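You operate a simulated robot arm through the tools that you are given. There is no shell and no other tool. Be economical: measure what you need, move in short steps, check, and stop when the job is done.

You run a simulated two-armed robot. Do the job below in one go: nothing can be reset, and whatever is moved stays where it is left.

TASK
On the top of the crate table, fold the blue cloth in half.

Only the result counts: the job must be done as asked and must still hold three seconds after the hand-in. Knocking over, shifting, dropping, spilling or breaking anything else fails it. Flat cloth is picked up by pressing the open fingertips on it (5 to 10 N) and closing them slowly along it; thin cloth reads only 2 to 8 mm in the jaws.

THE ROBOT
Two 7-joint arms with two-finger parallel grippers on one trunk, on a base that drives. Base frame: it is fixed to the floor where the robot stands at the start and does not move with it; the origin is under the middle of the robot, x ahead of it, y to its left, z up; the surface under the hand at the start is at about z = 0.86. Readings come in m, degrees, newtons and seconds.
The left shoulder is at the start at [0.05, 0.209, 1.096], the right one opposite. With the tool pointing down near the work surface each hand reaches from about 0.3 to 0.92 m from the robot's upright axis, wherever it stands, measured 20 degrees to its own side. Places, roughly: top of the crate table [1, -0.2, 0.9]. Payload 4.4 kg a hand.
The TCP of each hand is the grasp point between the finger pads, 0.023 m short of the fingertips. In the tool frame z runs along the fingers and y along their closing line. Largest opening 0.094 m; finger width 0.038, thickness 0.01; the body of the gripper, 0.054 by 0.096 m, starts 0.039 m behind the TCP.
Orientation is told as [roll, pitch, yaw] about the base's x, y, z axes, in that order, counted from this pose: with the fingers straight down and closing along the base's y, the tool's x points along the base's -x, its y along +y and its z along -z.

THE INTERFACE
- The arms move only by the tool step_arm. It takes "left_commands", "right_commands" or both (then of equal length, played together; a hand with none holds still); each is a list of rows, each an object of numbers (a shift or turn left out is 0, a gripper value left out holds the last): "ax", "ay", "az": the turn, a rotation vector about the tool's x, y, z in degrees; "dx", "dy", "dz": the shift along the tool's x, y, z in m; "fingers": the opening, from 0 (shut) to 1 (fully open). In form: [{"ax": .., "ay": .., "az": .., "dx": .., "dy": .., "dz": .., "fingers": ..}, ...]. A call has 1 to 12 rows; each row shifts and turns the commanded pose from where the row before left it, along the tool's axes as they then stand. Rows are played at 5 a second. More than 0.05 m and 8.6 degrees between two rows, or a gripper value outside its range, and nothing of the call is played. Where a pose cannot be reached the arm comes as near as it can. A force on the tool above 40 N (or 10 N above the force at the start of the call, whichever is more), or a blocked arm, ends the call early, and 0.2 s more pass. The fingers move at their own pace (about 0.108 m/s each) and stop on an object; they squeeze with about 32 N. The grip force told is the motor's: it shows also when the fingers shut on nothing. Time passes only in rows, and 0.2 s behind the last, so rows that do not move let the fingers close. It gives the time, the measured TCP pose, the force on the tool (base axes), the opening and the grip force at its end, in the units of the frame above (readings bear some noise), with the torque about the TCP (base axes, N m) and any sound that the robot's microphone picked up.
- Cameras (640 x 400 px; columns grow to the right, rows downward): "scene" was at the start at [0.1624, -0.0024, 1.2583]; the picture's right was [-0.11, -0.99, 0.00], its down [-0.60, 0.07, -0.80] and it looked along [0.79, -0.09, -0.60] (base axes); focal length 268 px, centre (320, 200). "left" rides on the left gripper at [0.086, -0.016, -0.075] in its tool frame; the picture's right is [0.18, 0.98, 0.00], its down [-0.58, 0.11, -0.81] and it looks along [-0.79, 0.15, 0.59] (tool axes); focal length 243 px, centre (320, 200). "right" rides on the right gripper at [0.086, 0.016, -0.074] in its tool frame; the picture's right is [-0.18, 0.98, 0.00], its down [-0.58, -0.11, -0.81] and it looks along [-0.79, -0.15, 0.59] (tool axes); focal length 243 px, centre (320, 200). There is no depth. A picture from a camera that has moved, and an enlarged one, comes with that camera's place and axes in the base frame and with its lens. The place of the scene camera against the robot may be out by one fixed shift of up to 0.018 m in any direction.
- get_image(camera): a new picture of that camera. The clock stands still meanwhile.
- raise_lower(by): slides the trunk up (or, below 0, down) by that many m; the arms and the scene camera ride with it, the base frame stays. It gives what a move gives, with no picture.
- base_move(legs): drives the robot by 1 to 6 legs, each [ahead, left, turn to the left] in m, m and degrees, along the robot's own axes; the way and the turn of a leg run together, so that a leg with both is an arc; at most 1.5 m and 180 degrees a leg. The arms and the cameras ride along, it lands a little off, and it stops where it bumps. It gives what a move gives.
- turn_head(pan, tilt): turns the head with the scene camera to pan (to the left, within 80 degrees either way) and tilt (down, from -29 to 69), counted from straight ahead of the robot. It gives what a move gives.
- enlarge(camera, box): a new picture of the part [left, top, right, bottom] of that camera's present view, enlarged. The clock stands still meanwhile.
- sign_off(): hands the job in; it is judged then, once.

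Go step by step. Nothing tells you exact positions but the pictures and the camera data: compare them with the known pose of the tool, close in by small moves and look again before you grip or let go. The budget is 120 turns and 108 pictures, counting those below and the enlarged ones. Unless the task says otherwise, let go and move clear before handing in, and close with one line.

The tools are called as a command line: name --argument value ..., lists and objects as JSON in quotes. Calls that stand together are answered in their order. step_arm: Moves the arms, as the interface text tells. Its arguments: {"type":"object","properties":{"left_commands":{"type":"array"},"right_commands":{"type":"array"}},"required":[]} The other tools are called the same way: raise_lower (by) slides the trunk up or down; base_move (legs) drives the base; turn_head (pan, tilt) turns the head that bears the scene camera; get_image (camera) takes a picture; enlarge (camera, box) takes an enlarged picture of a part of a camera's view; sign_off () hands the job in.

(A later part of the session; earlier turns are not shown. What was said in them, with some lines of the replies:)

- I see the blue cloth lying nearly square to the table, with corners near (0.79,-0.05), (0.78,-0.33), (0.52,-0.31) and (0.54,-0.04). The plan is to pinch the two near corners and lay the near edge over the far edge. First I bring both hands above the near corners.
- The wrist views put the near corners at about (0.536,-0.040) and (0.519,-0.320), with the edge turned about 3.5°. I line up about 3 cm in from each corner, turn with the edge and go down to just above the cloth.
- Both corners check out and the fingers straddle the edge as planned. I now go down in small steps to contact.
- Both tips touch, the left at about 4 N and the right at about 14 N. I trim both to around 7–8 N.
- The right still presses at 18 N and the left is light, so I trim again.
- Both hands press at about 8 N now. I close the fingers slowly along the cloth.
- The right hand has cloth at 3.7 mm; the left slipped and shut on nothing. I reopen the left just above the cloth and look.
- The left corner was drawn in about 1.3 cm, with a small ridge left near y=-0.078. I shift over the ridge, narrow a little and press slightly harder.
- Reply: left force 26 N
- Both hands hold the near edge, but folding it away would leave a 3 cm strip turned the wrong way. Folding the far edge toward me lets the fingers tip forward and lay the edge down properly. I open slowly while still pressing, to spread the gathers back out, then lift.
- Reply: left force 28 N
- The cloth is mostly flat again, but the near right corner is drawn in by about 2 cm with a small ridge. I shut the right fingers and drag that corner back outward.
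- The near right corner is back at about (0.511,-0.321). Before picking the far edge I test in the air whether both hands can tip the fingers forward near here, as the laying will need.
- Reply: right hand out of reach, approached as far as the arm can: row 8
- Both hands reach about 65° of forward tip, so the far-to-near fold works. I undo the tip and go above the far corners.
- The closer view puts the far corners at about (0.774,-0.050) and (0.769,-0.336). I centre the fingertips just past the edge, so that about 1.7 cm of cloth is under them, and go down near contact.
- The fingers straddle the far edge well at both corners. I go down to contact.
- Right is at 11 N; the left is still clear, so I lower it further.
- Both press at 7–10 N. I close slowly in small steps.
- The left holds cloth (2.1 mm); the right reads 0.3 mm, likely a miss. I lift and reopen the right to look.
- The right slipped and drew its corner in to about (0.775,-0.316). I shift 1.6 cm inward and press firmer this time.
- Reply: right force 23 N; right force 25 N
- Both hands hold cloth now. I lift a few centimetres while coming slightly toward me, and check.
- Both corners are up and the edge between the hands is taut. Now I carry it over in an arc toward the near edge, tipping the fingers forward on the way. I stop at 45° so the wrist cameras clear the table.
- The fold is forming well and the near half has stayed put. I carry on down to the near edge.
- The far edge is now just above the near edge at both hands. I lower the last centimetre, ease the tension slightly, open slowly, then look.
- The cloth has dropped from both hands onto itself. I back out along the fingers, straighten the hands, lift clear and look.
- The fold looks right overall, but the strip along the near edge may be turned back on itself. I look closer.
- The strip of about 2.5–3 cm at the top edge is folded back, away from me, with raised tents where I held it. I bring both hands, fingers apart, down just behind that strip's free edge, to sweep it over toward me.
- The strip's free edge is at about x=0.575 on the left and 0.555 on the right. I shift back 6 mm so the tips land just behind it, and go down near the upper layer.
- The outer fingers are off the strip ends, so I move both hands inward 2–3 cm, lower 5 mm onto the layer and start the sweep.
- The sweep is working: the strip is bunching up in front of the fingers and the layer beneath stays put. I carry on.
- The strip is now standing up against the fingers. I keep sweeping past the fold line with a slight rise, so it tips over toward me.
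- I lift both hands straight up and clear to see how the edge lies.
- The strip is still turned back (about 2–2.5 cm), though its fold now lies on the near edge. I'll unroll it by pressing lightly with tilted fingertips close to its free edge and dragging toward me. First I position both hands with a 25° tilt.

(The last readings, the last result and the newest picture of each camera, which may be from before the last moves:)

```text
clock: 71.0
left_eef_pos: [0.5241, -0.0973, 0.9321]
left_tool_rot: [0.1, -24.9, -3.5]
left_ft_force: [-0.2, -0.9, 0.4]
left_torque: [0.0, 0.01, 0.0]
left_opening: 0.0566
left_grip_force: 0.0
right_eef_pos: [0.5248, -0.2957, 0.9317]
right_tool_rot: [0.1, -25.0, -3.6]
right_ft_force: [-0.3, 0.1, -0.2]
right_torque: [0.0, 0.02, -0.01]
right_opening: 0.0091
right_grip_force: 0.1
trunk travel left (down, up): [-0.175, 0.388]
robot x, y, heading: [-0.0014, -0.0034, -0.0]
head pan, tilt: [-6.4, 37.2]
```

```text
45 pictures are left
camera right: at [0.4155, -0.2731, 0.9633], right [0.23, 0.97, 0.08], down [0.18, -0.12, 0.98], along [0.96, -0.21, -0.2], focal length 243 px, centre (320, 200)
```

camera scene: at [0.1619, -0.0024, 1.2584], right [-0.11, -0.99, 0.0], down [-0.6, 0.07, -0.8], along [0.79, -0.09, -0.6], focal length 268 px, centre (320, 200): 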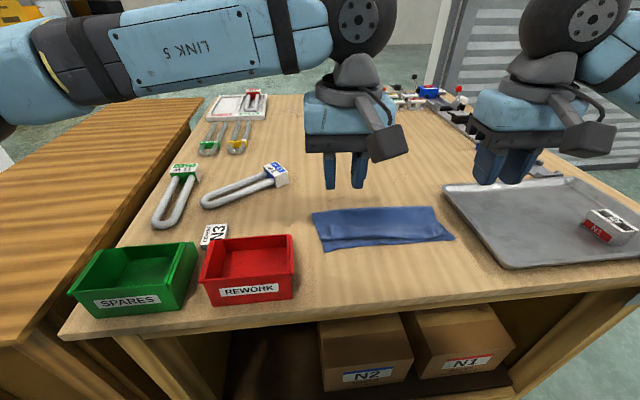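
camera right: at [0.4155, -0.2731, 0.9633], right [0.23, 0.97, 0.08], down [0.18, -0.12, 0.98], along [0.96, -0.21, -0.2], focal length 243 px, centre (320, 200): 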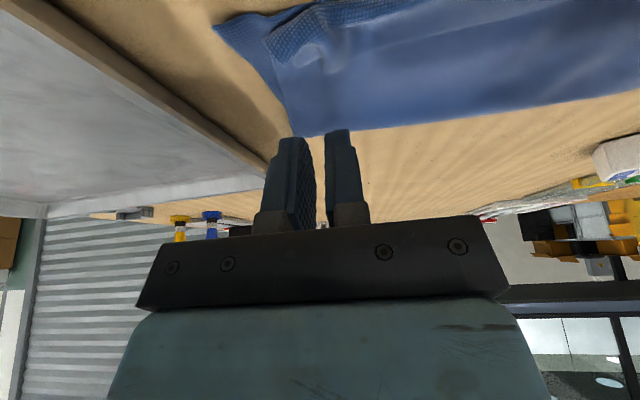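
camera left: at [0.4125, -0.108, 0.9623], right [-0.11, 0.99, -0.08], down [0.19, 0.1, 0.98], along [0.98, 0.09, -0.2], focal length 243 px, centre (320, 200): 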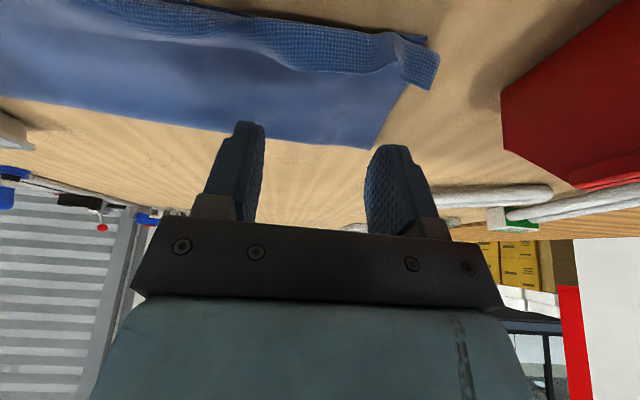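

Free edges lie at about x=0.528 (left) and 0.531 (right). I go down so the tip corners land just inside them, stopping before contact.

step_arm --left_commands '[{"dx": 0.0041, "dz": 0.0146}, {"dx": 0.0041, "dz": 0.0146}, {}, {}]' --right_commands '[{"dx": 0.0027, "dz": 0.0153}, {"dx": 0.0028, "dz": 0.0153}, {}, {}]'

get_image --camera "left"

get_image --camera "right"

```text
clock: 72.0
left_eef_pos: [0.5276, -0.0986, 0.902]
left_tool_rot: [0.0, -25.0, -3.6]
left_ft_force: [-0.9, -0.2, -0.3]
left_torque: [-0.03, -0.03, 0.0]
left_opening: 0.0561
left_grip_force: 0.1
right_eef_pos: [0.5318, -0.297, 0.9016]
right_tool_rot: [0.0, -25.0, -3.5]
right_ft_force: [0.0, -0.2, -0.2]
right_torque: [0.01, -0.02, 0.01]
right_opening: 0.0092
right_grip_force: 0.1
trunk travel left (down, up): [-0.175, 0.388]
robot x, y, heading: [-0.0034, -0.001, -0.0]
head pan, tilt: [-6.4, 37.2]
```

```text
44 pictures are left
camera left: at [0.4174, -0.1094, 0.9323], right [-0.11, 0.99, -0.08], down [0.19, 0.1, 0.98], along [0.98, 0.09, -0.2], focal length 243 px, centre (320, 200)
```

left: 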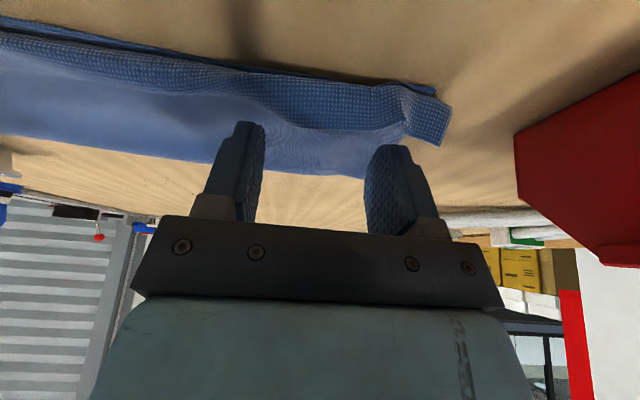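

```text
43 pictures are left
camera right: at [0.4238, -0.2733, 0.9331], right [0.23, 0.97, 0.08], down [0.18, -0.12, 0.98], along [0.96, -0.21, -0.2], focal length 243 px, centre (320, 200)
```

right: 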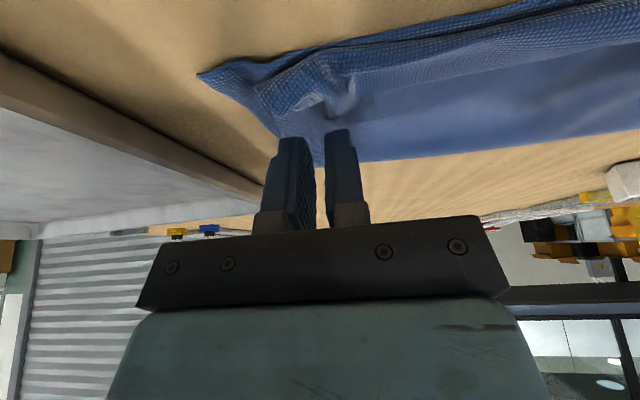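

I nudge the right hand 8 mm inward and lower both to a light contact.

step_arm --left_commands '[{"dx": 0.0013, "dz": 0.0027}, {"dx": 0.0008, "dz": 0.0018}, {}, {}]' --right_commands '[{"dy": 0.008, "dx": 0.003}, {"dx": 0.0017, "dz": 0.0036}, {}, {}]'

```text
clock: 73.0
left_eef_pos: [0.5281, -0.0988, 0.8957]
left_tool_rot: [0.0, -25.1, -3.5]
left_ft_force: [-0.2, 0.3, 0.3]
left_torque: [-0.02, -0.01, -0.01]
left_opening: 0.0559
left_grip_force: 0.0
right_eef_pos: [0.5313, -0.2884, 0.8958]
right_tool_rot: [0.1, -25.0, -3.5]
right_ft_force: [-0.5, 0.6, 0.1]
right_torque: [0.0, -0.03, -0.01]
right_opening: 0.0095
right_grip_force: 0.0
trunk travel left (down, up): [-0.175, 0.388]
robot x, y, heading: [-0.0002, 0.001, 0.1]
head pan, tilt: [-6.4, 37.2]
```

step_arm --left_commands '[{"dx": 0.0004, "dz": 0.0009}, {}, {"dx": 0.0004, "dz": 0.0009}, {}, {}]' --right_commands '[{"dx": 0.0004, "dz": 0.0009}, {}, {"dx": 0.0004, "dz": 0.0009}, {}, {}]'

```text
clock: 74.2
left_eef_pos: [0.5286, -0.0981, 0.8946]
left_tool_rot: [0.1, -25.0, -3.6]
left_ft_force: [0.2, -0.1, -0.1]
left_torque: [0.0, 0.03, 0.0]
left_opening: 0.0565
left_grip_force: 0.1
right_eef_pos: [0.5308, -0.2886, 0.8925]
right_tool_rot: [0.0, -25.1, -3.5]
right_ft_force: [0.2, 0.2, 0.2]
right_torque: [0.01, -0.01, 0.0]
right_opening: 0.0094
right_grip_force: 0.2
trunk travel left (down, up): [-0.175, 0.388]
robot x, y, heading: [-0.0029, 0.0014, -0.2]
head pan, tilt: [-6.4, 37.2]
```

step_arm --left_commands '[{"dx": 0.0004, "dz": 0.0009}, {}, {"dx": 0.0004, "dz": 0.0009}, {}, {}]' --right_commands '[{"dx": 0.0004, "dz": 0.0009}, {}, {"dx": 0.0002, "dz": 0.0005}, {}, {}]'

```text
clock: 75.4
left_eef_pos: [0.5284, -0.0981, 0.8921]
left_tool_rot: [-0.1, -25.1, -3.5]
left_ft_force: [0.7, -0.1, -0.3]
left_torque: [-0.01, 0.03, -0.04]
left_opening: 0.0562
left_grip_force: 0.0
right_eef_pos: [0.5309, -0.2872, 0.8917]
right_tool_rot: [0.0, -24.9, -3.5]
right_ft_force: [-1.3, -0.1, 2.4]
right_torque: [-0.03, 0.03, 0.02]
right_opening: 0.0097
right_grip_force: 0.5
trunk travel left (down, up): [-0.175, 0.388]
robot x, y, heading: [-0.002, -0.0001, 0.5]
head pan, tilt: [-6.4, 37.2]
```

The right touches at 2 N; the left needs a little more, and the right slightly more.

step_arm --left_commands '[{"dx": 0.0004, "dz": 0.0009}, {}, {"dx": 0.0002, "dz": 0.0004}, {}, {}]' --right_commands '[{"dx": 0.0001, "dz": 0.0002}, {}, {}, {}, {}]'

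```text
clock: 76.6
left_eef_pos: [0.5285, -0.0983, 0.8911]
left_tool_rot: [-0.1, -25.0, -3.5]
left_ft_force: [1.0, 0.0, 2.3]
left_torque: [0.0, 0.0, -0.03]
left_opening: 0.0563
left_grip_force: 0.2
right_eef_pos: [0.5311, -0.2884, 0.8904]
right_tool_rot: [0.0, -25.0, -3.5]
right_ft_force: [-0.9, 0.4, 0.8]
right_torque: [0.01, 0.03, 0.02]
right_opening: 0.0094
right_grip_force: 0.1
trunk travel left (down, up): [-0.175, 0.388]
robot x, y, heading: [-0.0025, -0.0033, 0.1]
head pan, tilt: [-6.4, 37.2]
```

Both touch lightly now. I press slightly more and drag 2.5 cm toward me, the right hand also a little outward.

step_arm --left_commands '[{"dx": 0.0002, "dz": 0.0003}, {}, {"dx": 0.0036, "dz": -0.0017}, {"dx": 0.0036, "dz": -0.0017}, {"dx": 0.0036, "dz": -0.0017}, {"dx": 0.0036, "dz": -0.0017}, {"dx": 0.0036, "dz": -0.0017}, {"dx": 0.0036, "dz": -0.0017}, {}]' --right_commands '[{"dx": 0.0003, "dz": 0.0006}, {}, {"dx": 0.0036, "dz": -0.0017, "dy": -0.0015}, {"dx": 0.0036, "dz": -0.0017, "dy": -0.0015}, {"dx": 0.0036, "dz": -0.0017, "dy": -0.0015}, {"dx": 0.0036, "dz": -0.0017, "dy": -0.0015}, {"dx": 0.0036, "dz": -0.0017, "dy": -0.0015}, {"dx": 0.0036, "dz": -0.0017, "dy": -0.0015}, {}]'

get_image --camera "left"

get_image --camera "right"

```text
clock: 78.6
left_eef_pos: [0.5037, -0.0958, 0.892]
left_tool_rot: [0.0, -25.0, -3.4]
left_ft_force: [0.3, 0.8, 0.7]
left_torque: [-0.01, -0.01, -0.02]
left_opening: 0.0565
left_grip_force: 0.0
right_eef_pos: [0.5074, -0.2968, 0.8914]
right_tool_rot: [0.1, -25.0, -3.5]
right_ft_force: [0.6, 0.1, 3.8]
right_torque: [-0.01, -0.06, 0.0]
right_opening: 0.0093
right_grip_force: 0.0
trunk travel left (down, up): [-0.175, 0.388]
robot x, y, heading: [0.0017, -0.0007, -0.4]
head pan, tilt: [-6.4, 37.2]
```

```text
42 pictures are left
camera left: at [0.3929, -0.106, 0.9229], right [-0.11, 0.99, -0.08], down [0.19, 0.1, 0.98], along [0.98, 0.09, -0.2], focal length 243 px, centre (320, 200)
```

left: 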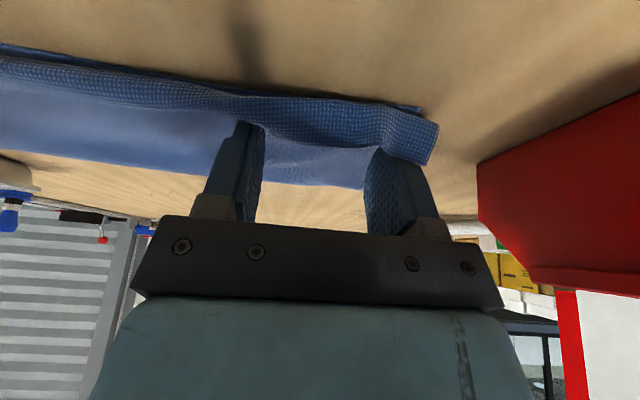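

```text
41 pictures are left
camera right: at [0.3992, -0.2726, 0.9228], right [0.23, 0.97, 0.08], down [0.18, -0.12, 0.98], along [0.96, -0.21, -0.2], focal length 243 px, centre (320, 200)
```

right: 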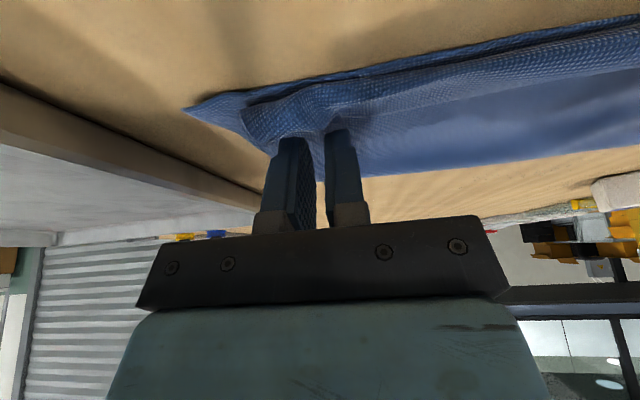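

The tips slipped behind the strip again and bunched it up rather than unrolling it. A better way is to turn the grippers 90°, so the jaws close across the strip, and pinch just its free edge. I raise, straighten and begin turning both hands, with cameras outward.

step_arm --left_commands '[{"dx": -0.013, "dz": -0.027}, {"dx": -0.013, "dz": -0.027}, {"dx": -0.013, "dz": -0.027, "ay": 8.3}, {"ay": 8.3}, {"ay": 8.4}, {"az": 8.5}, {"az": 8.5}, {"az": 8.5}, {"az": 8.5}, {}]' --right_commands '[{"dx": -0.013, "dz": -0.027}, {"dx": -0.013, "dz": -0.027}, {"dx": -0.013, "dz": -0.027, "ay": 8.3}, {"ay": 8.3}, {"ay": 8.4}, {"az": -8.5}, {"az": -8.5}, {"az": -8.5}, {"az": -8.5}, {}]'

step_arm --left_commands '[{"az": 8}, {"az": 8}, {"az": 8}, {"az": 8}, {"az": 8}, {"az": 8}, {"az": 8}, {"fingers": 0.35}, {}]' --right_commands '[{"az": -8}, {"az": -8}, {"az": -8}, {"az": -8}, {"az": -8}, {"az": -8}, {"az": -8}, {"fingers": 0.35}, {}]'

get_image --camera "left"

get_image --camera "right"

get_image --camera "scene"

```text
clock: 80.8
left_eef_pos: [0.5066, -0.0963, 0.9807]
left_tool_rot: [0.0, -0.1, -37.6]
left_ft_force: [-0.1, 0.2, -1.2]
left_torque: [-0.01, 0.02, 0.02]
left_opening: 0.0563
left_grip_force: 0.0
right_eef_pos: [0.5083, -0.2954, 0.9804]
right_tool_rot: [-0.1, 0.0, 30.6]
right_ft_force: [0.4, 0.2, -0.6]
right_torque: [-0.03, 0.0, -0.01]
right_opening: 0.0098
right_grip_force: 0.1
trunk travel left (down, up): [-0.175, 0.388]
robot x, y, heading: [-0.0001, 0.0011, 0.0]
head pan, tilt: [-6.4, 37.2]
```

```text
clock: 82.8
left_eef_pos: [0.5041, -0.097, 0.9816]
left_tool_rot: [0.0, 0.0, -77.5]
left_ft_force: [0.5, 0.0, -0.7]
left_torque: [0.02, -0.02, -0.03]
left_opening: 0.0328
left_grip_force: 0.1
left hand out of reach, approached as far as the arm can: row 6, 7
right_eef_pos: [0.4924, -0.2962, 0.9726]
right_tool_rot: [-1.6, -0.7, 53.0]
right_ft_force: [0.3, -0.4, 0.5]
right_torque: [-0.01, 0.01, 0.0]
right_opening: 0.033
right_grip_force: 0.1
right hand out of reach, approached as far as the arm can: row 3, 4, 5, 6, 7
trunk travel left (down, up): [-0.175, 0.388]
robot x, y, heading: [-0.0004, -0.0004, 0.2]
head pan, tilt: [-6.4, 37.2]
```

```text
40 pictures are left
camera left: at [0.4711, -0.0163, 1.0554], right [0.92, 0.39, 0.0], down [0.23, -0.54, 0.81], along [0.32, -0.74, -0.59], focal length 243 px, centre (320, 200)
```

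left: 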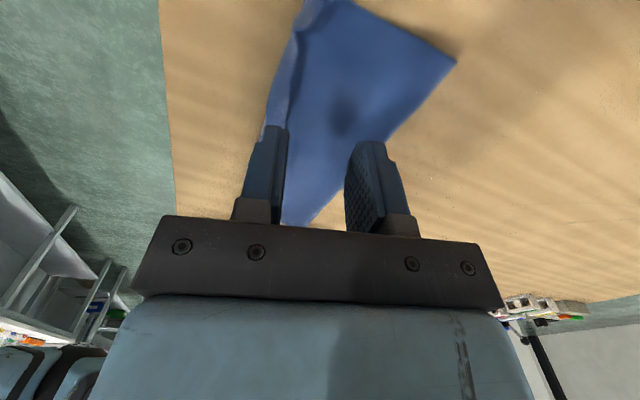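

```text
39 pictures are left
camera right: at [0.426, -0.3544, 1.0464], right [-0.67, 0.74, -0.03], down [0.41, 0.4, 0.82], along [0.61, 0.54, -0.58], focal length 243 px, centre (320, 200)
```

right: 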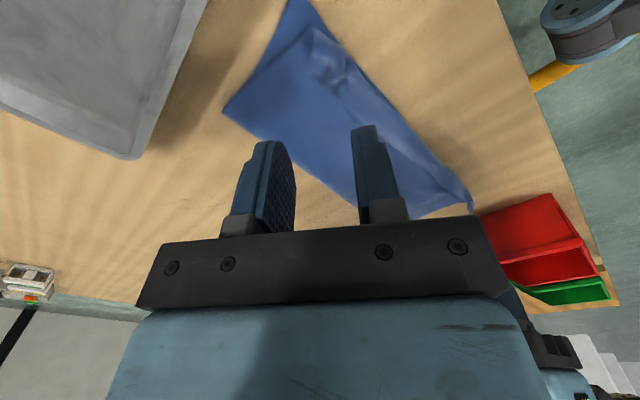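

```text
38 pictures are left
camera scene: at [0.1626, -0.0024, 1.2583], right [-0.11, -0.99, 0.0], down [-0.6, 0.07, -0.8], along [0.79, -0.09, -0.6], focal length 268 px, centre (320, 200)
```

scene: 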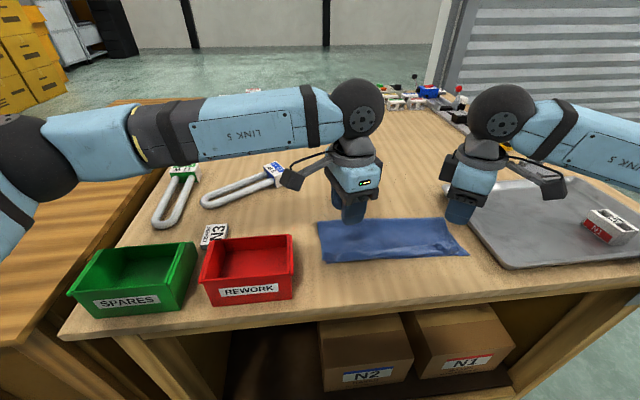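

enlarge --camera "scene" --box '[308, 205, 404, 265]'

enlarge --camera "scene" --box '[380, 205, 476, 265]'

```text
6.67 times, centred on (356, 235) of scene
camera zoom: at [0.1626, -0.0024, 1.2583], right [-0.11, -0.99, 0.0], down [-0.6, 0.07, -0.8], along [0.79, -0.09, -0.6], focal length 1789 px, centre (80, -33)
```

zoom: 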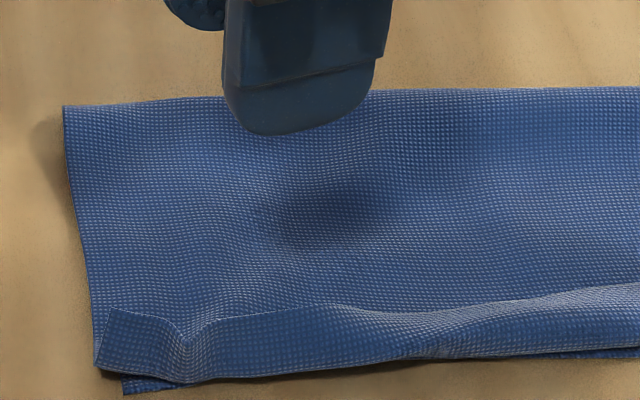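

```text
6.67 times, centred on (428, 235) of scene
camera zoom: at [0.1626, -0.0024, 1.2583], right [-0.11, -0.99, 0.0], down [-0.6, 0.07, -0.8], along [0.79, -0.09, -0.6], focal length 1789 px, centre (-400, -33)
```

zoom: 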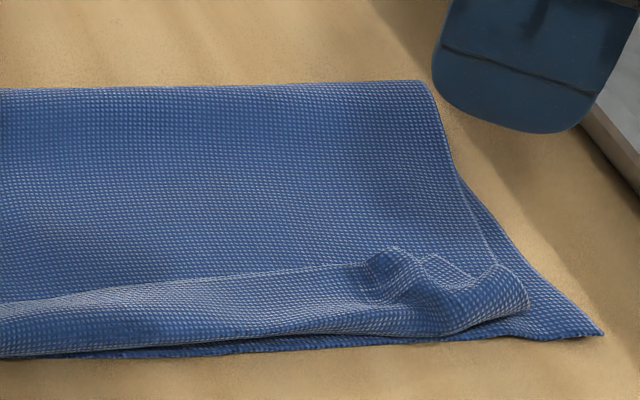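

The hem remains: about 2 cm of the top edge is turned back, and the whole cloth has shifted 1.5 cm toward me. The right hand turns better the other way, so I rotate it round and back the left off to its reachable angle.

step_arm --left_commands '[{"az": -8}, {"az": -8}, {}, {}, {}, {}, {}, {}, {}, {}, {}, {}]' --right_commands '[{"az": 8.5}, {"az": 8.5}, {"az": 8.5}, {"az": 8.5}, {"az": 8.5}, {"az": 8.5}, {"az": 8.5}, {"az": 8.5}, {"az": 8.5}, {"az": 8.5}, {"az": 8.5}, {}]'

step_arm --right_commands '[{"az": 8}, {"az": 8}, {"az": 8}, {"az": 8}, {"az": 8}, {"az": 8}, {"az": 8}, {"az": 8}, {"az": 8}, {}]'

```text
clock: 85.4
left_eef_pos: [0.5054, -0.0962, 0.9803]
left_tool_rot: [0.0, 0.0, -61.5]
left_ft_force: [0.7, -0.8, -0.8]
left_torque: [0.01, 0.01, 0.0]
left_opening: 0.0328
left_grip_force: 0.0
right_eef_pos: [0.4932, -0.2961, 0.9745]
right_tool_rot: [0.8, -1.6, -40.7]
right_ft_force: [-0.6, -0.3, 0.3]
right_torque: [-0.01, -0.02, 0.04]
right_opening: 0.0328
right_grip_force: 0.1
trunk travel left (down, up): [-0.175, 0.388]
robot x, y, heading: [-0.0008, 0.0024, -0.2]
head pan, tilt: [-6.4, 37.2]
```

```text
clock: 87.6
left_eef_pos: [0.5073, -0.096, 0.9805]
left_tool_rot: [0.0, 0.0, -61.5]
left_ft_force: [0.4, -0.1, 1.1]
left_torque: [0.01, 0.02, 0.0]
left_opening: 0.0328
left_grip_force: 0.1
right_eef_pos: [0.4941, -0.2946, 0.9722]
right_tool_rot: [1.8, 0.3, -112.7]
right_ft_force: [0.0, -0.5, -0.2]
right_torque: [0.0, 0.01, 0.01]
right_opening: 0.0328
right_grip_force: 0.1
trunk travel left (down, up): [-0.175, 0.388]
robot x, y, heading: [-0.0007, -0.003, 0.0]
head pan, tilt: [-6.4, 37.2]
```

Both turn well enough. I set the final yaw, tilt each hand 12° so that the finger behind the strip is lower, and come down toward the free edge.

step_arm --left_commands '[{"az": 8}, {"az": 8}, {"ax": 6}, {"ax": 6}, {"fingers": 0.24}, {}]' --right_commands '[{"az": -8}, {"az": -8}, {"ax": 6, "az": -3}, {"ax": 6}, {"fingers": 0.24}, {}]'

get_image --camera "left"

get_image --camera "right"

```text
clock: 89.0
left_eef_pos: [0.5055, -0.0967, 0.9797]
left_tool_rot: [-12.1, 0.0, -77.5]
left_ft_force: [-0.8, 0.9, -0.4]
left_torque: [-0.01, -0.01, 0.02]
left_opening: 0.0228
left_grip_force: 0.0
right_eef_pos: [0.4937, -0.2951, 0.9726]
right_tool_rot: [-10.3, -0.3, -93.5]
right_ft_force: [-0.5, 0.3, -0.1]
right_torque: [-0.01, 0.0, 0.0]
right_opening: 0.0226
right_grip_force: 0.1
trunk travel left (down, up): [-0.175, 0.388]
robot x, y, heading: [0.0002, 0.0018, 0.0]
head pan, tilt: [-6.4, 37.2]
```

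```text
35 pictures are left
camera left: at [0.4865, -0.0127, 1.0565], right [0.9, 0.39, -0.21], down [0.39, -0.51, 0.77], along [0.19, -0.77, -0.61], focal length 243 px, centre (320, 200)
```

left: 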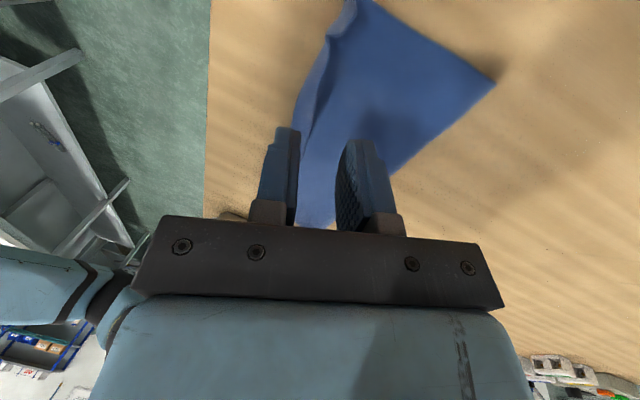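

```text
34 pictures are left
camera right: at [0.5283, -0.21, 1.0436], right [0.95, -0.24, -0.17], down [0.0, -0.58, 0.81], along [-0.3, -0.78, -0.55], focal length 243 px, centre (320, 200)
```

right: 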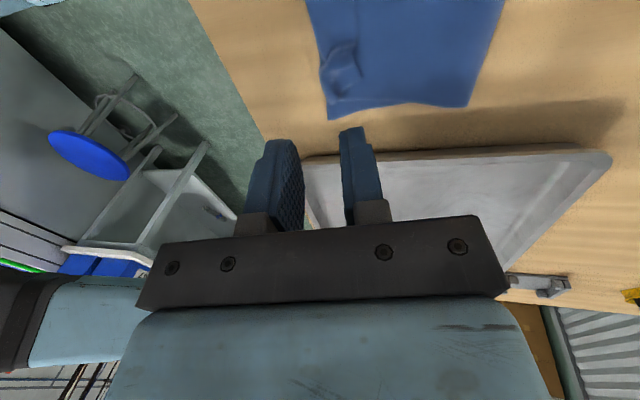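

The free edge is at x≈0.498 on the left and 0.503 on the right. I lower both hands straight down to a few millimetres above, straddling the edge.

step_arm --left_commands '[{"dy": 0.0031, "dz": 0.0205}, {"dy": 0.0031, "dz": 0.0205}, {"dy": 0.0031, "dz": 0.0205}, {"dy": 0.0032, "dz": 0.0205}, {}, {}]' --right_commands '[{"dy": 0.0051, "dz": 0.0184}, {"dy": 0.0051, "dz": 0.0184}, {"dy": 0.0051, "dz": 0.0184}, {"dy": 0.0052, "dz": 0.0183}, {}, {}]'

get_image --camera "left"

get_image --camera "right"

```text
clock: 90.4
left_eef_pos: [0.5002, -0.0971, 0.9422]
left_tool_rot: [-11.7, 0.2, -76.9]
left_ft_force: [0.5, -0.5, -1.5]
left_torque: [-0.02, 0.01, 0.0]
left_opening: 0.0226
left_grip_force: 0.0
left hand out of reach, approached as far as the arm can: row 3, 4
right_eef_pos: [0.4985, -0.2989, 0.8997]
right_tool_rot: [-10.0, 0.0, -93.6]
right_ft_force: [0.1, 0.4, 0.8]
right_torque: [0.02, -0.06, -0.02]
right_opening: 0.0231
right_grip_force: 0.0
trunk travel left (down, up): [-0.175, 0.388]
robot x, y, heading: [-0.001, -0.0009, -0.3]
head pan, tilt: [-6.4, 37.2]
```

```text
33 pictures are left
camera left: at [0.4803, -0.0138, 1.0175], right [0.9, 0.4, -0.2], down [0.4, -0.51, 0.77], along [0.2, -0.76, -0.61], focal length 243 px, centre (320, 200)
```

left: 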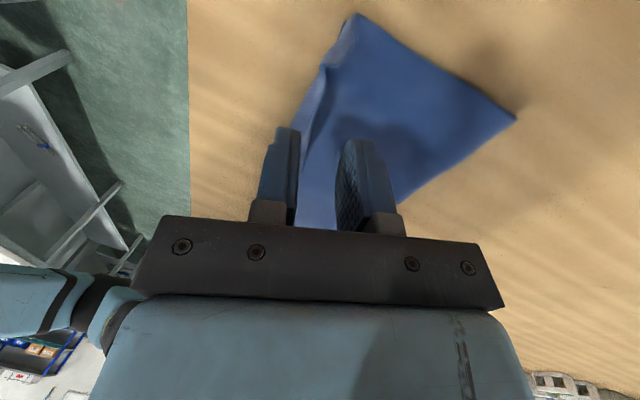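

```text
32 pictures are left
camera right: at [0.5334, -0.2139, 0.9704], right [0.95, -0.24, -0.17], down [0.0, -0.58, 0.81], along [-0.3, -0.78, -0.56], focal length 243 px, centre (320, 200)
```

right: 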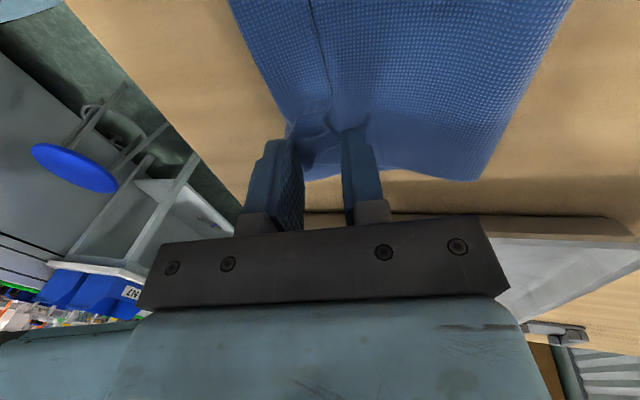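

The left arm cannot get lower at this yaw, so I do the right corner alone first; its fingers straddle the strip's free edge nicely. I lower the right to near contact.

step_arm --right_commands '[{"dy": 0.0007, "dz": 0.004}, {"dy": 0.0005, "dz": 0.003}, {"dy": 0.0002, "dz": 0.001}, {}, {}]'

get_image --camera "right"

```text
clock: 91.6
left_eef_pos: [0.5002, -0.0967, 0.9419]
left_tool_rot: [-11.7, 0.3, -77.0]
left_ft_force: [0.2, 0.6, 0.1]
left_torque: [0.0, -0.01, 0.0]
left_opening: 0.0227
left_grip_force: 0.1
right_eef_pos: [0.4976, -0.2979, 0.8915]
right_tool_rot: [-10.0, 0.0, -93.5]
right_ft_force: [0.0, 0.3, 0.1]
right_torque: [-0.02, -0.02, 0.01]
right_opening: 0.0225
right_grip_force: 0.0
trunk travel left (down, up): [-0.175, 0.388]
robot x, y, heading: [-0.0006, 0.0003, -0.1]
head pan, tilt: [-6.4, 37.2]
```

```text
31 pictures are left
camera right: at [0.5328, -0.2135, 0.9623], right [0.95, -0.24, -0.17], down [0.0, -0.58, 0.81], along [-0.3, -0.78, -0.56], focal length 243 px, centre (320, 200)
```

right: 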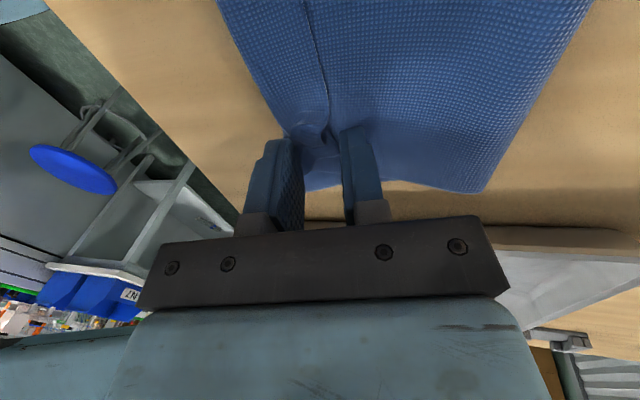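

The strip's edge sits between the jaws. One millimetre lower, then close slowly.

step_arm --right_commands '[{"dy": 0.0002, "dz": 0.0012}, {}, {"fingers": 0.21}, {"fingers": 0.18}, {"fingers": 0.15}, {"fingers": 0.12}, {"fingers": 0.09}, {"fingers": 0.06}, {"fingers": 0.03}, {"fingers": 0}, {}, {}]'

get_image --camera "right"

```text
clock: 94.2
left_eef_pos: [0.5009, -0.0975, 0.9406]
left_tool_rot: [-11.8, 0.2, -76.9]
left_ft_force: [0.7, 0.3, -0.1]
left_torque: [-0.02, -0.02, 0.0]
left_opening: 0.0225
left_grip_force: 0.0
right_eef_pos: [0.4982, -0.2978, 0.8918]
right_tool_rot: [-10.0, 0.0, -93.6]
right_ft_force: [0.7, 0.2, -0.2]
right_torque: [0.04, 0.0, -0.02]
right_opening: 0.0019
right_grip_force: 32.1
trunk travel left (down, up): [-0.175, 0.388]
robot x, y, heading: [-0.0011, -0.0021, 0.1]
head pan, tilt: [-6.4, 37.2]
```

```text
30 pictures are left
camera right: at [0.5329, -0.2134, 0.9615], right [0.95, -0.24, -0.17], down [0.0, -0.58, 0.81], along [-0.3, -0.78, -0.56], focal length 243 px, centre (320, 200)
```

right: 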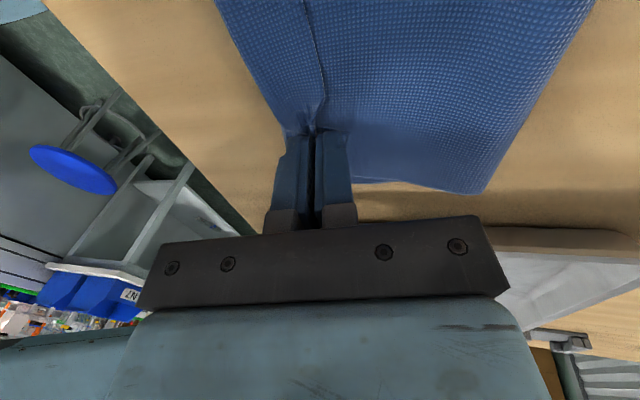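

The jaws hold cloth (1.9 mm). I lift 2.5 cm and look at which layer came up.

step_arm --right_commands '[{"dy": -0.002, "dz": -0.008}, {"dy": -0.004, "dz": -0.008}, {"dy": -0.004, "dz": -0.008}, {}, {}]'

get_image --camera "right"

enlarge --camera "scene" --box '[380, 205, 476, 265]'

```text
clock: 95.4
left_eef_pos: [0.5016, -0.0978, 0.9415]
left_tool_rot: [-11.7, 0.2, -76.9]
left_ft_force: [0.3, -0.6, -0.3]
left_torque: [-0.02, -0.02, 0.01]
left_opening: 0.0225
left_grip_force: 0.0
right_eef_pos: [0.4924, -0.2978, 0.914]
right_tool_rot: [-9.9, 0.0, -93.5]
right_ft_force: [-0.9, -0.4, 0.7]
right_torque: [0.0, 0.02, 0.02]
right_opening: 0.0018
right_grip_force: 32.0
trunk travel left (down, up): [-0.175, 0.388]
robot x, y, heading: [-0.0022, -0.0014, 0.0]
head pan, tilt: [-6.4, 37.2]
```

```text
29 pictures are left
camera right: at [0.5264, -0.2135, 0.9862], right [0.95, -0.24, -0.17], down [0.0, -0.58, 0.81], along [-0.3, -0.78, -0.56], focal length 243 px, centre (320, 200)
```

right: 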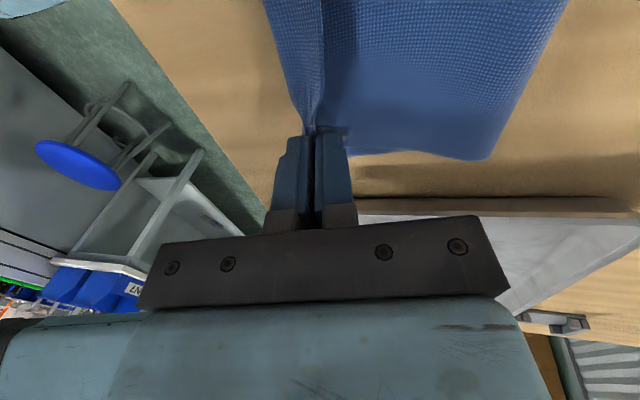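

```text
6.67 times, centred on (428, 235) of scene
camera zoom: at [0.1585, -0.005, 1.259], right [-0.11, -0.99, 0.0], down [-0.6, 0.07, -0.8], along [0.79, -0.09, -0.6], focal length 1789 px, centre (-400, -33)
```

zoom: 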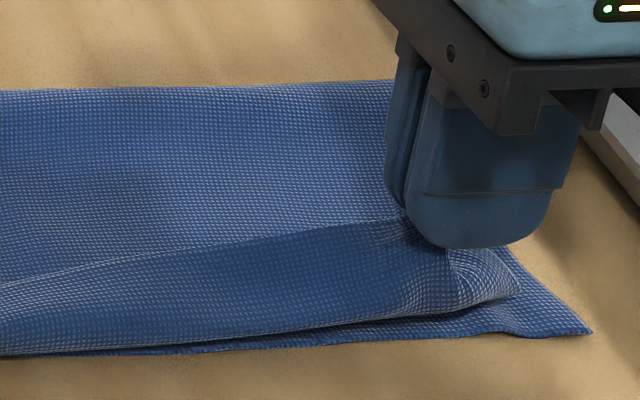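

Just the turned-back strip is lifted, and the layers below stay put. I carry its edge over toward me and outward, and lower it onto the bottom layer's corner.

step_arm --right_commands '[{"dx": -0.0056, "dy": -0.0105, "dz": -0.0021}, {"dx": -0.0056, "dy": -0.0098, "dz": 0.0018}, {"dx": -0.0055, "dy": -0.0064, "dz": 0.0093}, {"dx": -0.005, "dy": -0.0004, "dz": 0.0092}, {"dy": 0.0014, "dz": 0.007}, {}, {}]'

get_image --camera "right"

enlarge --camera "scene" --box '[380, 205, 476, 265]'

```text
clock: 97.0
left_eef_pos: [0.5009, -0.0962, 0.9399]
left_tool_rot: [-11.7, 0.2, -76.9]
left_ft_force: [0.1, -0.2, 0.6]
left_torque: [-0.03, 0.0, -0.01]
left_opening: 0.0225
left_grip_force: 0.1
right_eef_pos: [0.4635, -0.3188, 0.895]
right_tool_rot: [-10.0, 0.0, -93.6]
right_ft_force: [0.0, 0.2, -0.1]
right_torque: [-0.01, 0.0, -0.04]
right_opening: 0.0018
right_grip_force: 31.6
trunk travel left (down, up): [-0.175, 0.388]
robot x, y, heading: [-0.0007, 0.0013, 0.1]
head pan, tilt: [-6.4, 37.2]
```

```text
27 pictures are left
camera right: at [0.4968, -0.234, 0.9661], right [0.95, -0.24, -0.17], down [0.0, -0.58, 0.81], along [-0.3, -0.78, -0.56], focal length 243 px, centre (320, 200)
```

right: 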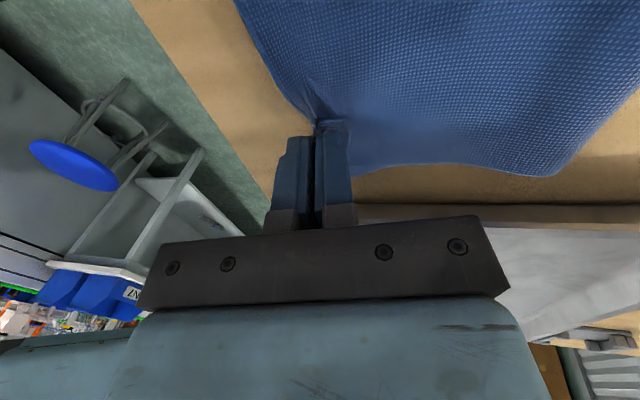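

```text
6.67 times, centred on (428, 235) of scene
camera zoom: at [0.1585, -0.005, 1.259], right [-0.11, -0.99, 0.0], down [-0.6, 0.07, -0.8], along [0.79, -0.09, -0.6], focal length 1789 px, centre (-400, -33)
```

zoom: 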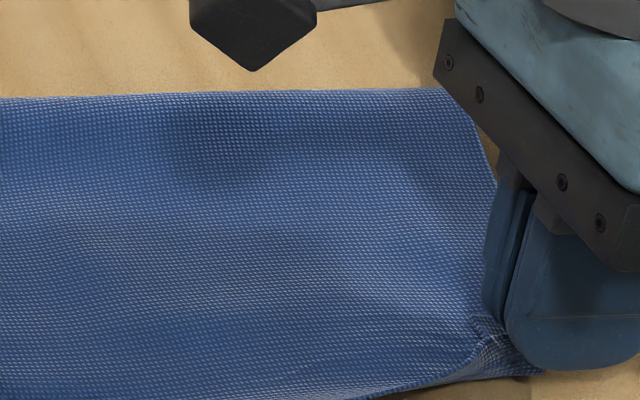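

The strip has unrolled across the whole right side. I release and lift the right hand clear, keeping it high and to the side.

step_arm --right_commands '[{"fingers": 0.04}, {"fingers": 0.08}, {"fingers": 0.12}, {"fingers": 0.16}, {}, {"dy": -0.003, "dz": -0.02}, {"dz": -0.04}, {"dz": -0.04}, {"dz": -0.04}, {"dz": -0.03}, {}]'

get_image --camera "scene"

enlarge --camera "scene" --box '[304, 185, 496, 305]'

```text
clock: 99.4
left_eef_pos: [0.5006, -0.0973, 0.9401]
left_tool_rot: [-11.7, 0.2, -76.9]
left_ft_force: [0.5, -0.4, 0.3]
left_torque: [0.0, 0.0, 0.03]
left_opening: 0.0228
left_grip_force: 0.1
right_eef_pos: [0.4917, -0.3173, 1.0639]
right_tool_rot: [-10.1, 0.0, -93.6]
right_ft_force: [-1.1, -0.2, -0.2]
right_torque: [-0.01, -0.01, -0.02]
right_opening: 0.0152
right_grip_force: 0.0
trunk travel left (down, up): [-0.175, 0.388]
robot x, y, heading: [0.0036, 0.0026, -0.1]
head pan, tilt: [-6.4, 37.2]
```

```text
25 pictures are left
camera scene: at [0.1585, -0.0051, 1.259], right [-0.11, -0.99, 0.0], down [-0.6, 0.07, -0.8], along [0.79, -0.09, -0.6], focal length 268 px, centre (320, 200)
```

scene: 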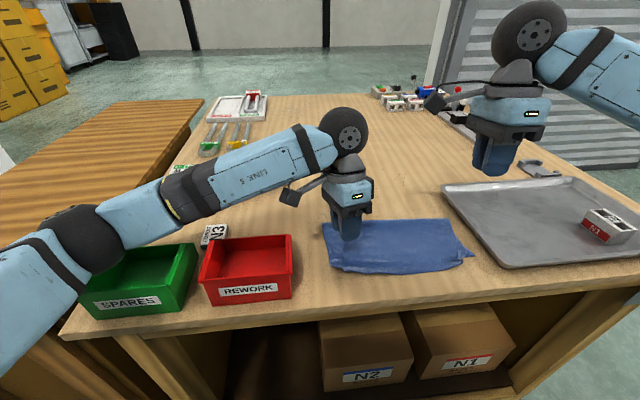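

```text
3.33 times, centred on (400, 245) of scene
camera zoom: at [0.1585, -0.0051, 1.259], right [-0.11, -0.99, 0.0], down [-0.6, 0.07, -0.8], along [0.79, -0.09, -0.6], focal length 894 px, centre (53, 50)
```

zoom: 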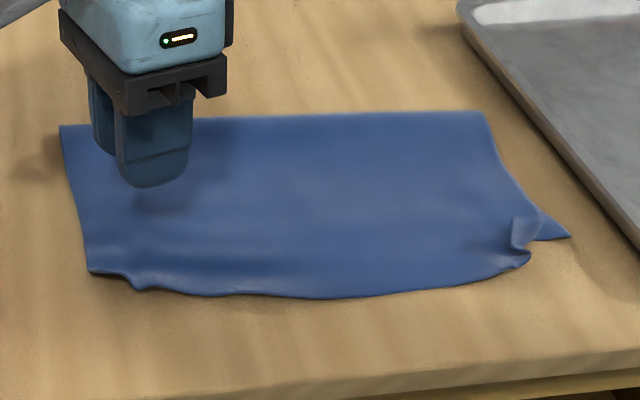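

The hem has unrolled almost everywhere. I zoom in on both near corners.

enlarge --camera "scene" --box '[318, 245, 382, 285]'

enlarge --camera "scene" --box '[420, 235, 484, 275]'

```text
10.00 times, centred on (350, 265) of scene
camera zoom: at [0.1585, -0.0051, 1.259], right [-0.11, -0.99, 0.0], down [-0.6, 0.07, -0.8], along [0.79, -0.09, -0.6], focal length 2683 px, centre (20, -450)
```

zoom: 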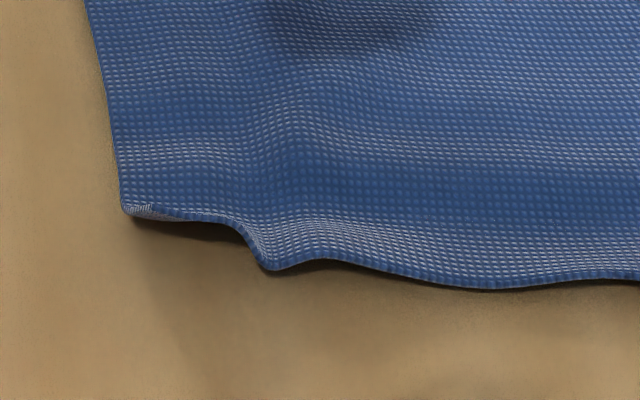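

```text
10.00 times, centred on (452, 255) of scene
camera zoom: at [0.1585, -0.0051, 1.259], right [-0.11, -0.99, 0.0], down [-0.6, 0.07, -0.8], along [0.79, -0.09, -0.6], focal length 2683 px, centre (-1000, -350)
```

zoom: 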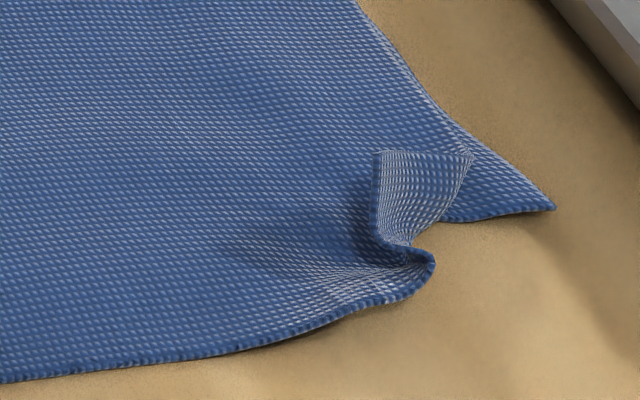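

The left corner is good. On the right only a small flap of about 1.5 cm at the corner is still turned up. I bring the right hand down above it for a closer look.

step_arm --right_commands '[{"dx": -0.004, "dy": 0.0036, "dz": 0.03}, {"dx": -0.004, "dy": 0.0036, "dz": 0.03}, {"dx": -0.004, "dy": 0.0036, "dz": 0.03}, {"dy": 0.0036, "dz": 0.03, "fingers": 0.24}, {}, {}]'

get_image --camera "right"

```text
clock: 100.8
left_eef_pos: [0.4995, -0.0957, 0.9399]
left_tool_rot: [-11.7, 0.2, -76.9]
left_ft_force: [0.4, 1.3, 0.7]
left_torque: [0.01, 0.0, -0.02]
left_opening: 0.0228
left_grip_force: 0.0
right_eef_pos: [0.4799, -0.3277, 0.9419]
right_tool_rot: [-9.9, 0.0, -93.4]
right_ft_force: [-0.2, 1.1, -0.8]
right_torque: [0.01, -0.01, -0.03]
right_opening: 0.0229
right_grip_force: 0.1
trunk travel left (down, up): [-0.175, 0.388]
robot x, y, heading: [-0.0019, 0.0007, 0.2]
head pan, tilt: [-6.4, 37.2]
```

```text
21 pictures are left
camera right: at [0.514, -0.2441, 1.0136], right [0.95, -0.24, -0.17], down [0.0, -0.58, 0.81], along [-0.3, -0.78, -0.56], focal length 243 px, centre (320, 200)
```

right: 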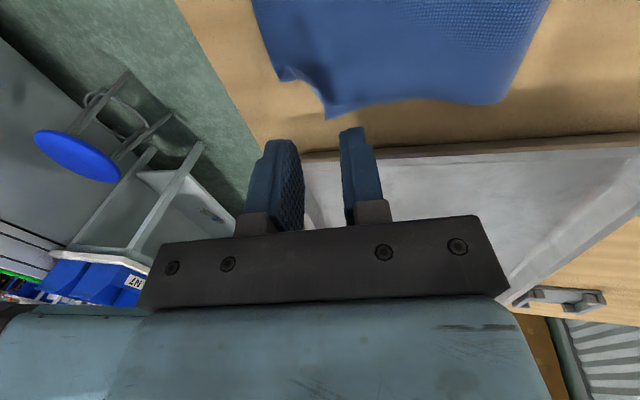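

enlarge --camera "right" --box '[240, 20, 400, 120]'

```text
4.00 times, centred on (320, 70) of right
camera zoom: at [0.514, -0.2441, 1.0136], right [0.95, -0.24, -0.17], down [0.0, -0.58, 0.81], along [-0.3, -0.78, -0.56], focal length 970 px, centre (320, 720)
```

zoom: 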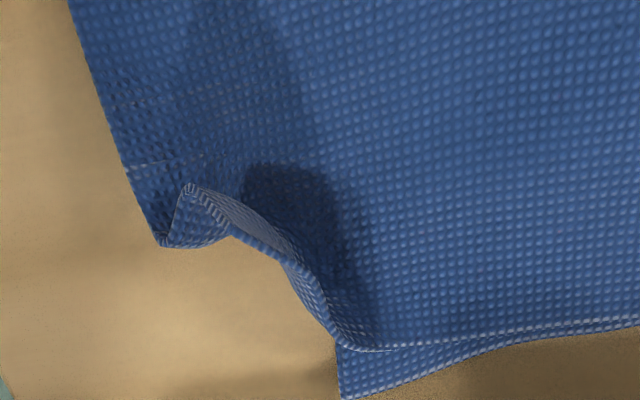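

Seen close, the upper corner lies within about 1 cm of the bottom corner; only a small rim stands up, so the fold is good. I raise both hands well clear and check once more.

step_arm --left_commands '[{"dz": -0.03}, {"dz": -0.04}, {"dz": -0.04}, {"dz": -0.03}, {}, {}, {}]' --right_commands '[{"dz": -0.03}, {"dz": -0.04}, {"dz": -0.04}, {"dz": -0.03}, {}, {}, {}]'

get_image --camera "scene"

enlarge --camera "scene" --box '[304, 185, 496, 305]'

```text
clock: 102.4
left_eef_pos: [0.526, -0.1122, 1.0572]
left_tool_rot: [-12.5, -0.3, -76.3]
left_ft_force: [0.2, -0.4, -0.2]
left_torque: [-0.03, -0.06, -0.02]
left_opening: 0.0226
left_grip_force: 0.2
left hand out of reach, approached as far as the arm can: row 2, 4
right_eef_pos: [0.5093, -0.3285, 1.0769]
right_tool_rot: [-10.2, -0.2, -93.4]
right_ft_force: [0.7, -0.3, 0.4]
right_torque: [-0.01, 0.04, 0.02]
right_opening: 0.0227
right_grip_force: 0.0
trunk travel left (down, up): [-0.175, 0.388]
robot x, y, heading: [0.0013, 0.0018, 0.1]
head pan, tilt: [-6.4, 37.2]
```

```text
19 pictures are left
camera scene: at [0.1625, -0.0023, 1.2583], right [-0.11, -0.99, 0.0], down [-0.6, 0.07, -0.8], along [0.79, -0.09, -0.6], focal length 268 px, centre (320, 200)
```

scene: 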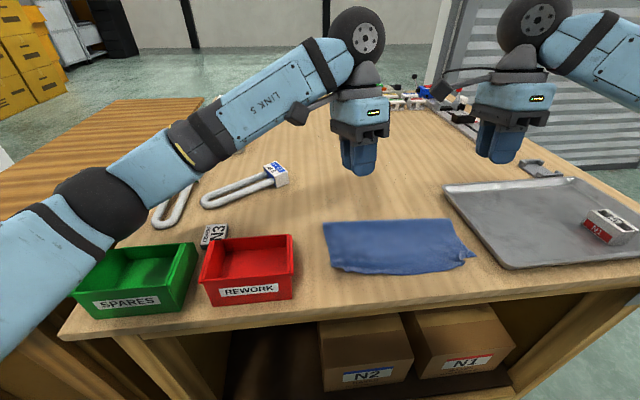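

```text
3.33 times, centred on (400, 245) of scene
camera zoom: at [0.1625, -0.0023, 1.2583], right [-0.11, -0.99, 0.0], down [-0.6, 0.07, -0.8], along [0.79, -0.09, -0.6], focal length 894 px, centre (53, 50)
```

zoom: 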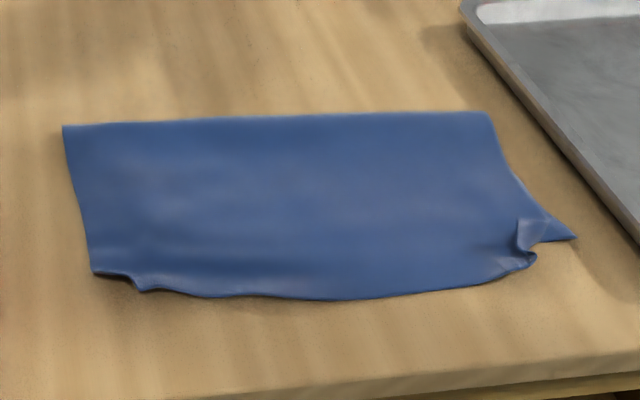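

The cloth lies folded in half near to far. Its edges meet within 1–2 cm, there is a small rim at one corner, the hands are clear and nothing else has moved. I hand it in.

sign_off

```text
The job is handed in.
```

I folded the blue cloth in half on the crate table, let go, moved both hands clear and handed the job in. The edges meet to within about 1–2 cm. A small rim, about 1.5 cm, still stands up at the near right corner. The whole cloth sits about 3–5 cm nearer the robot than it started, and nothing else on the table looks moved.
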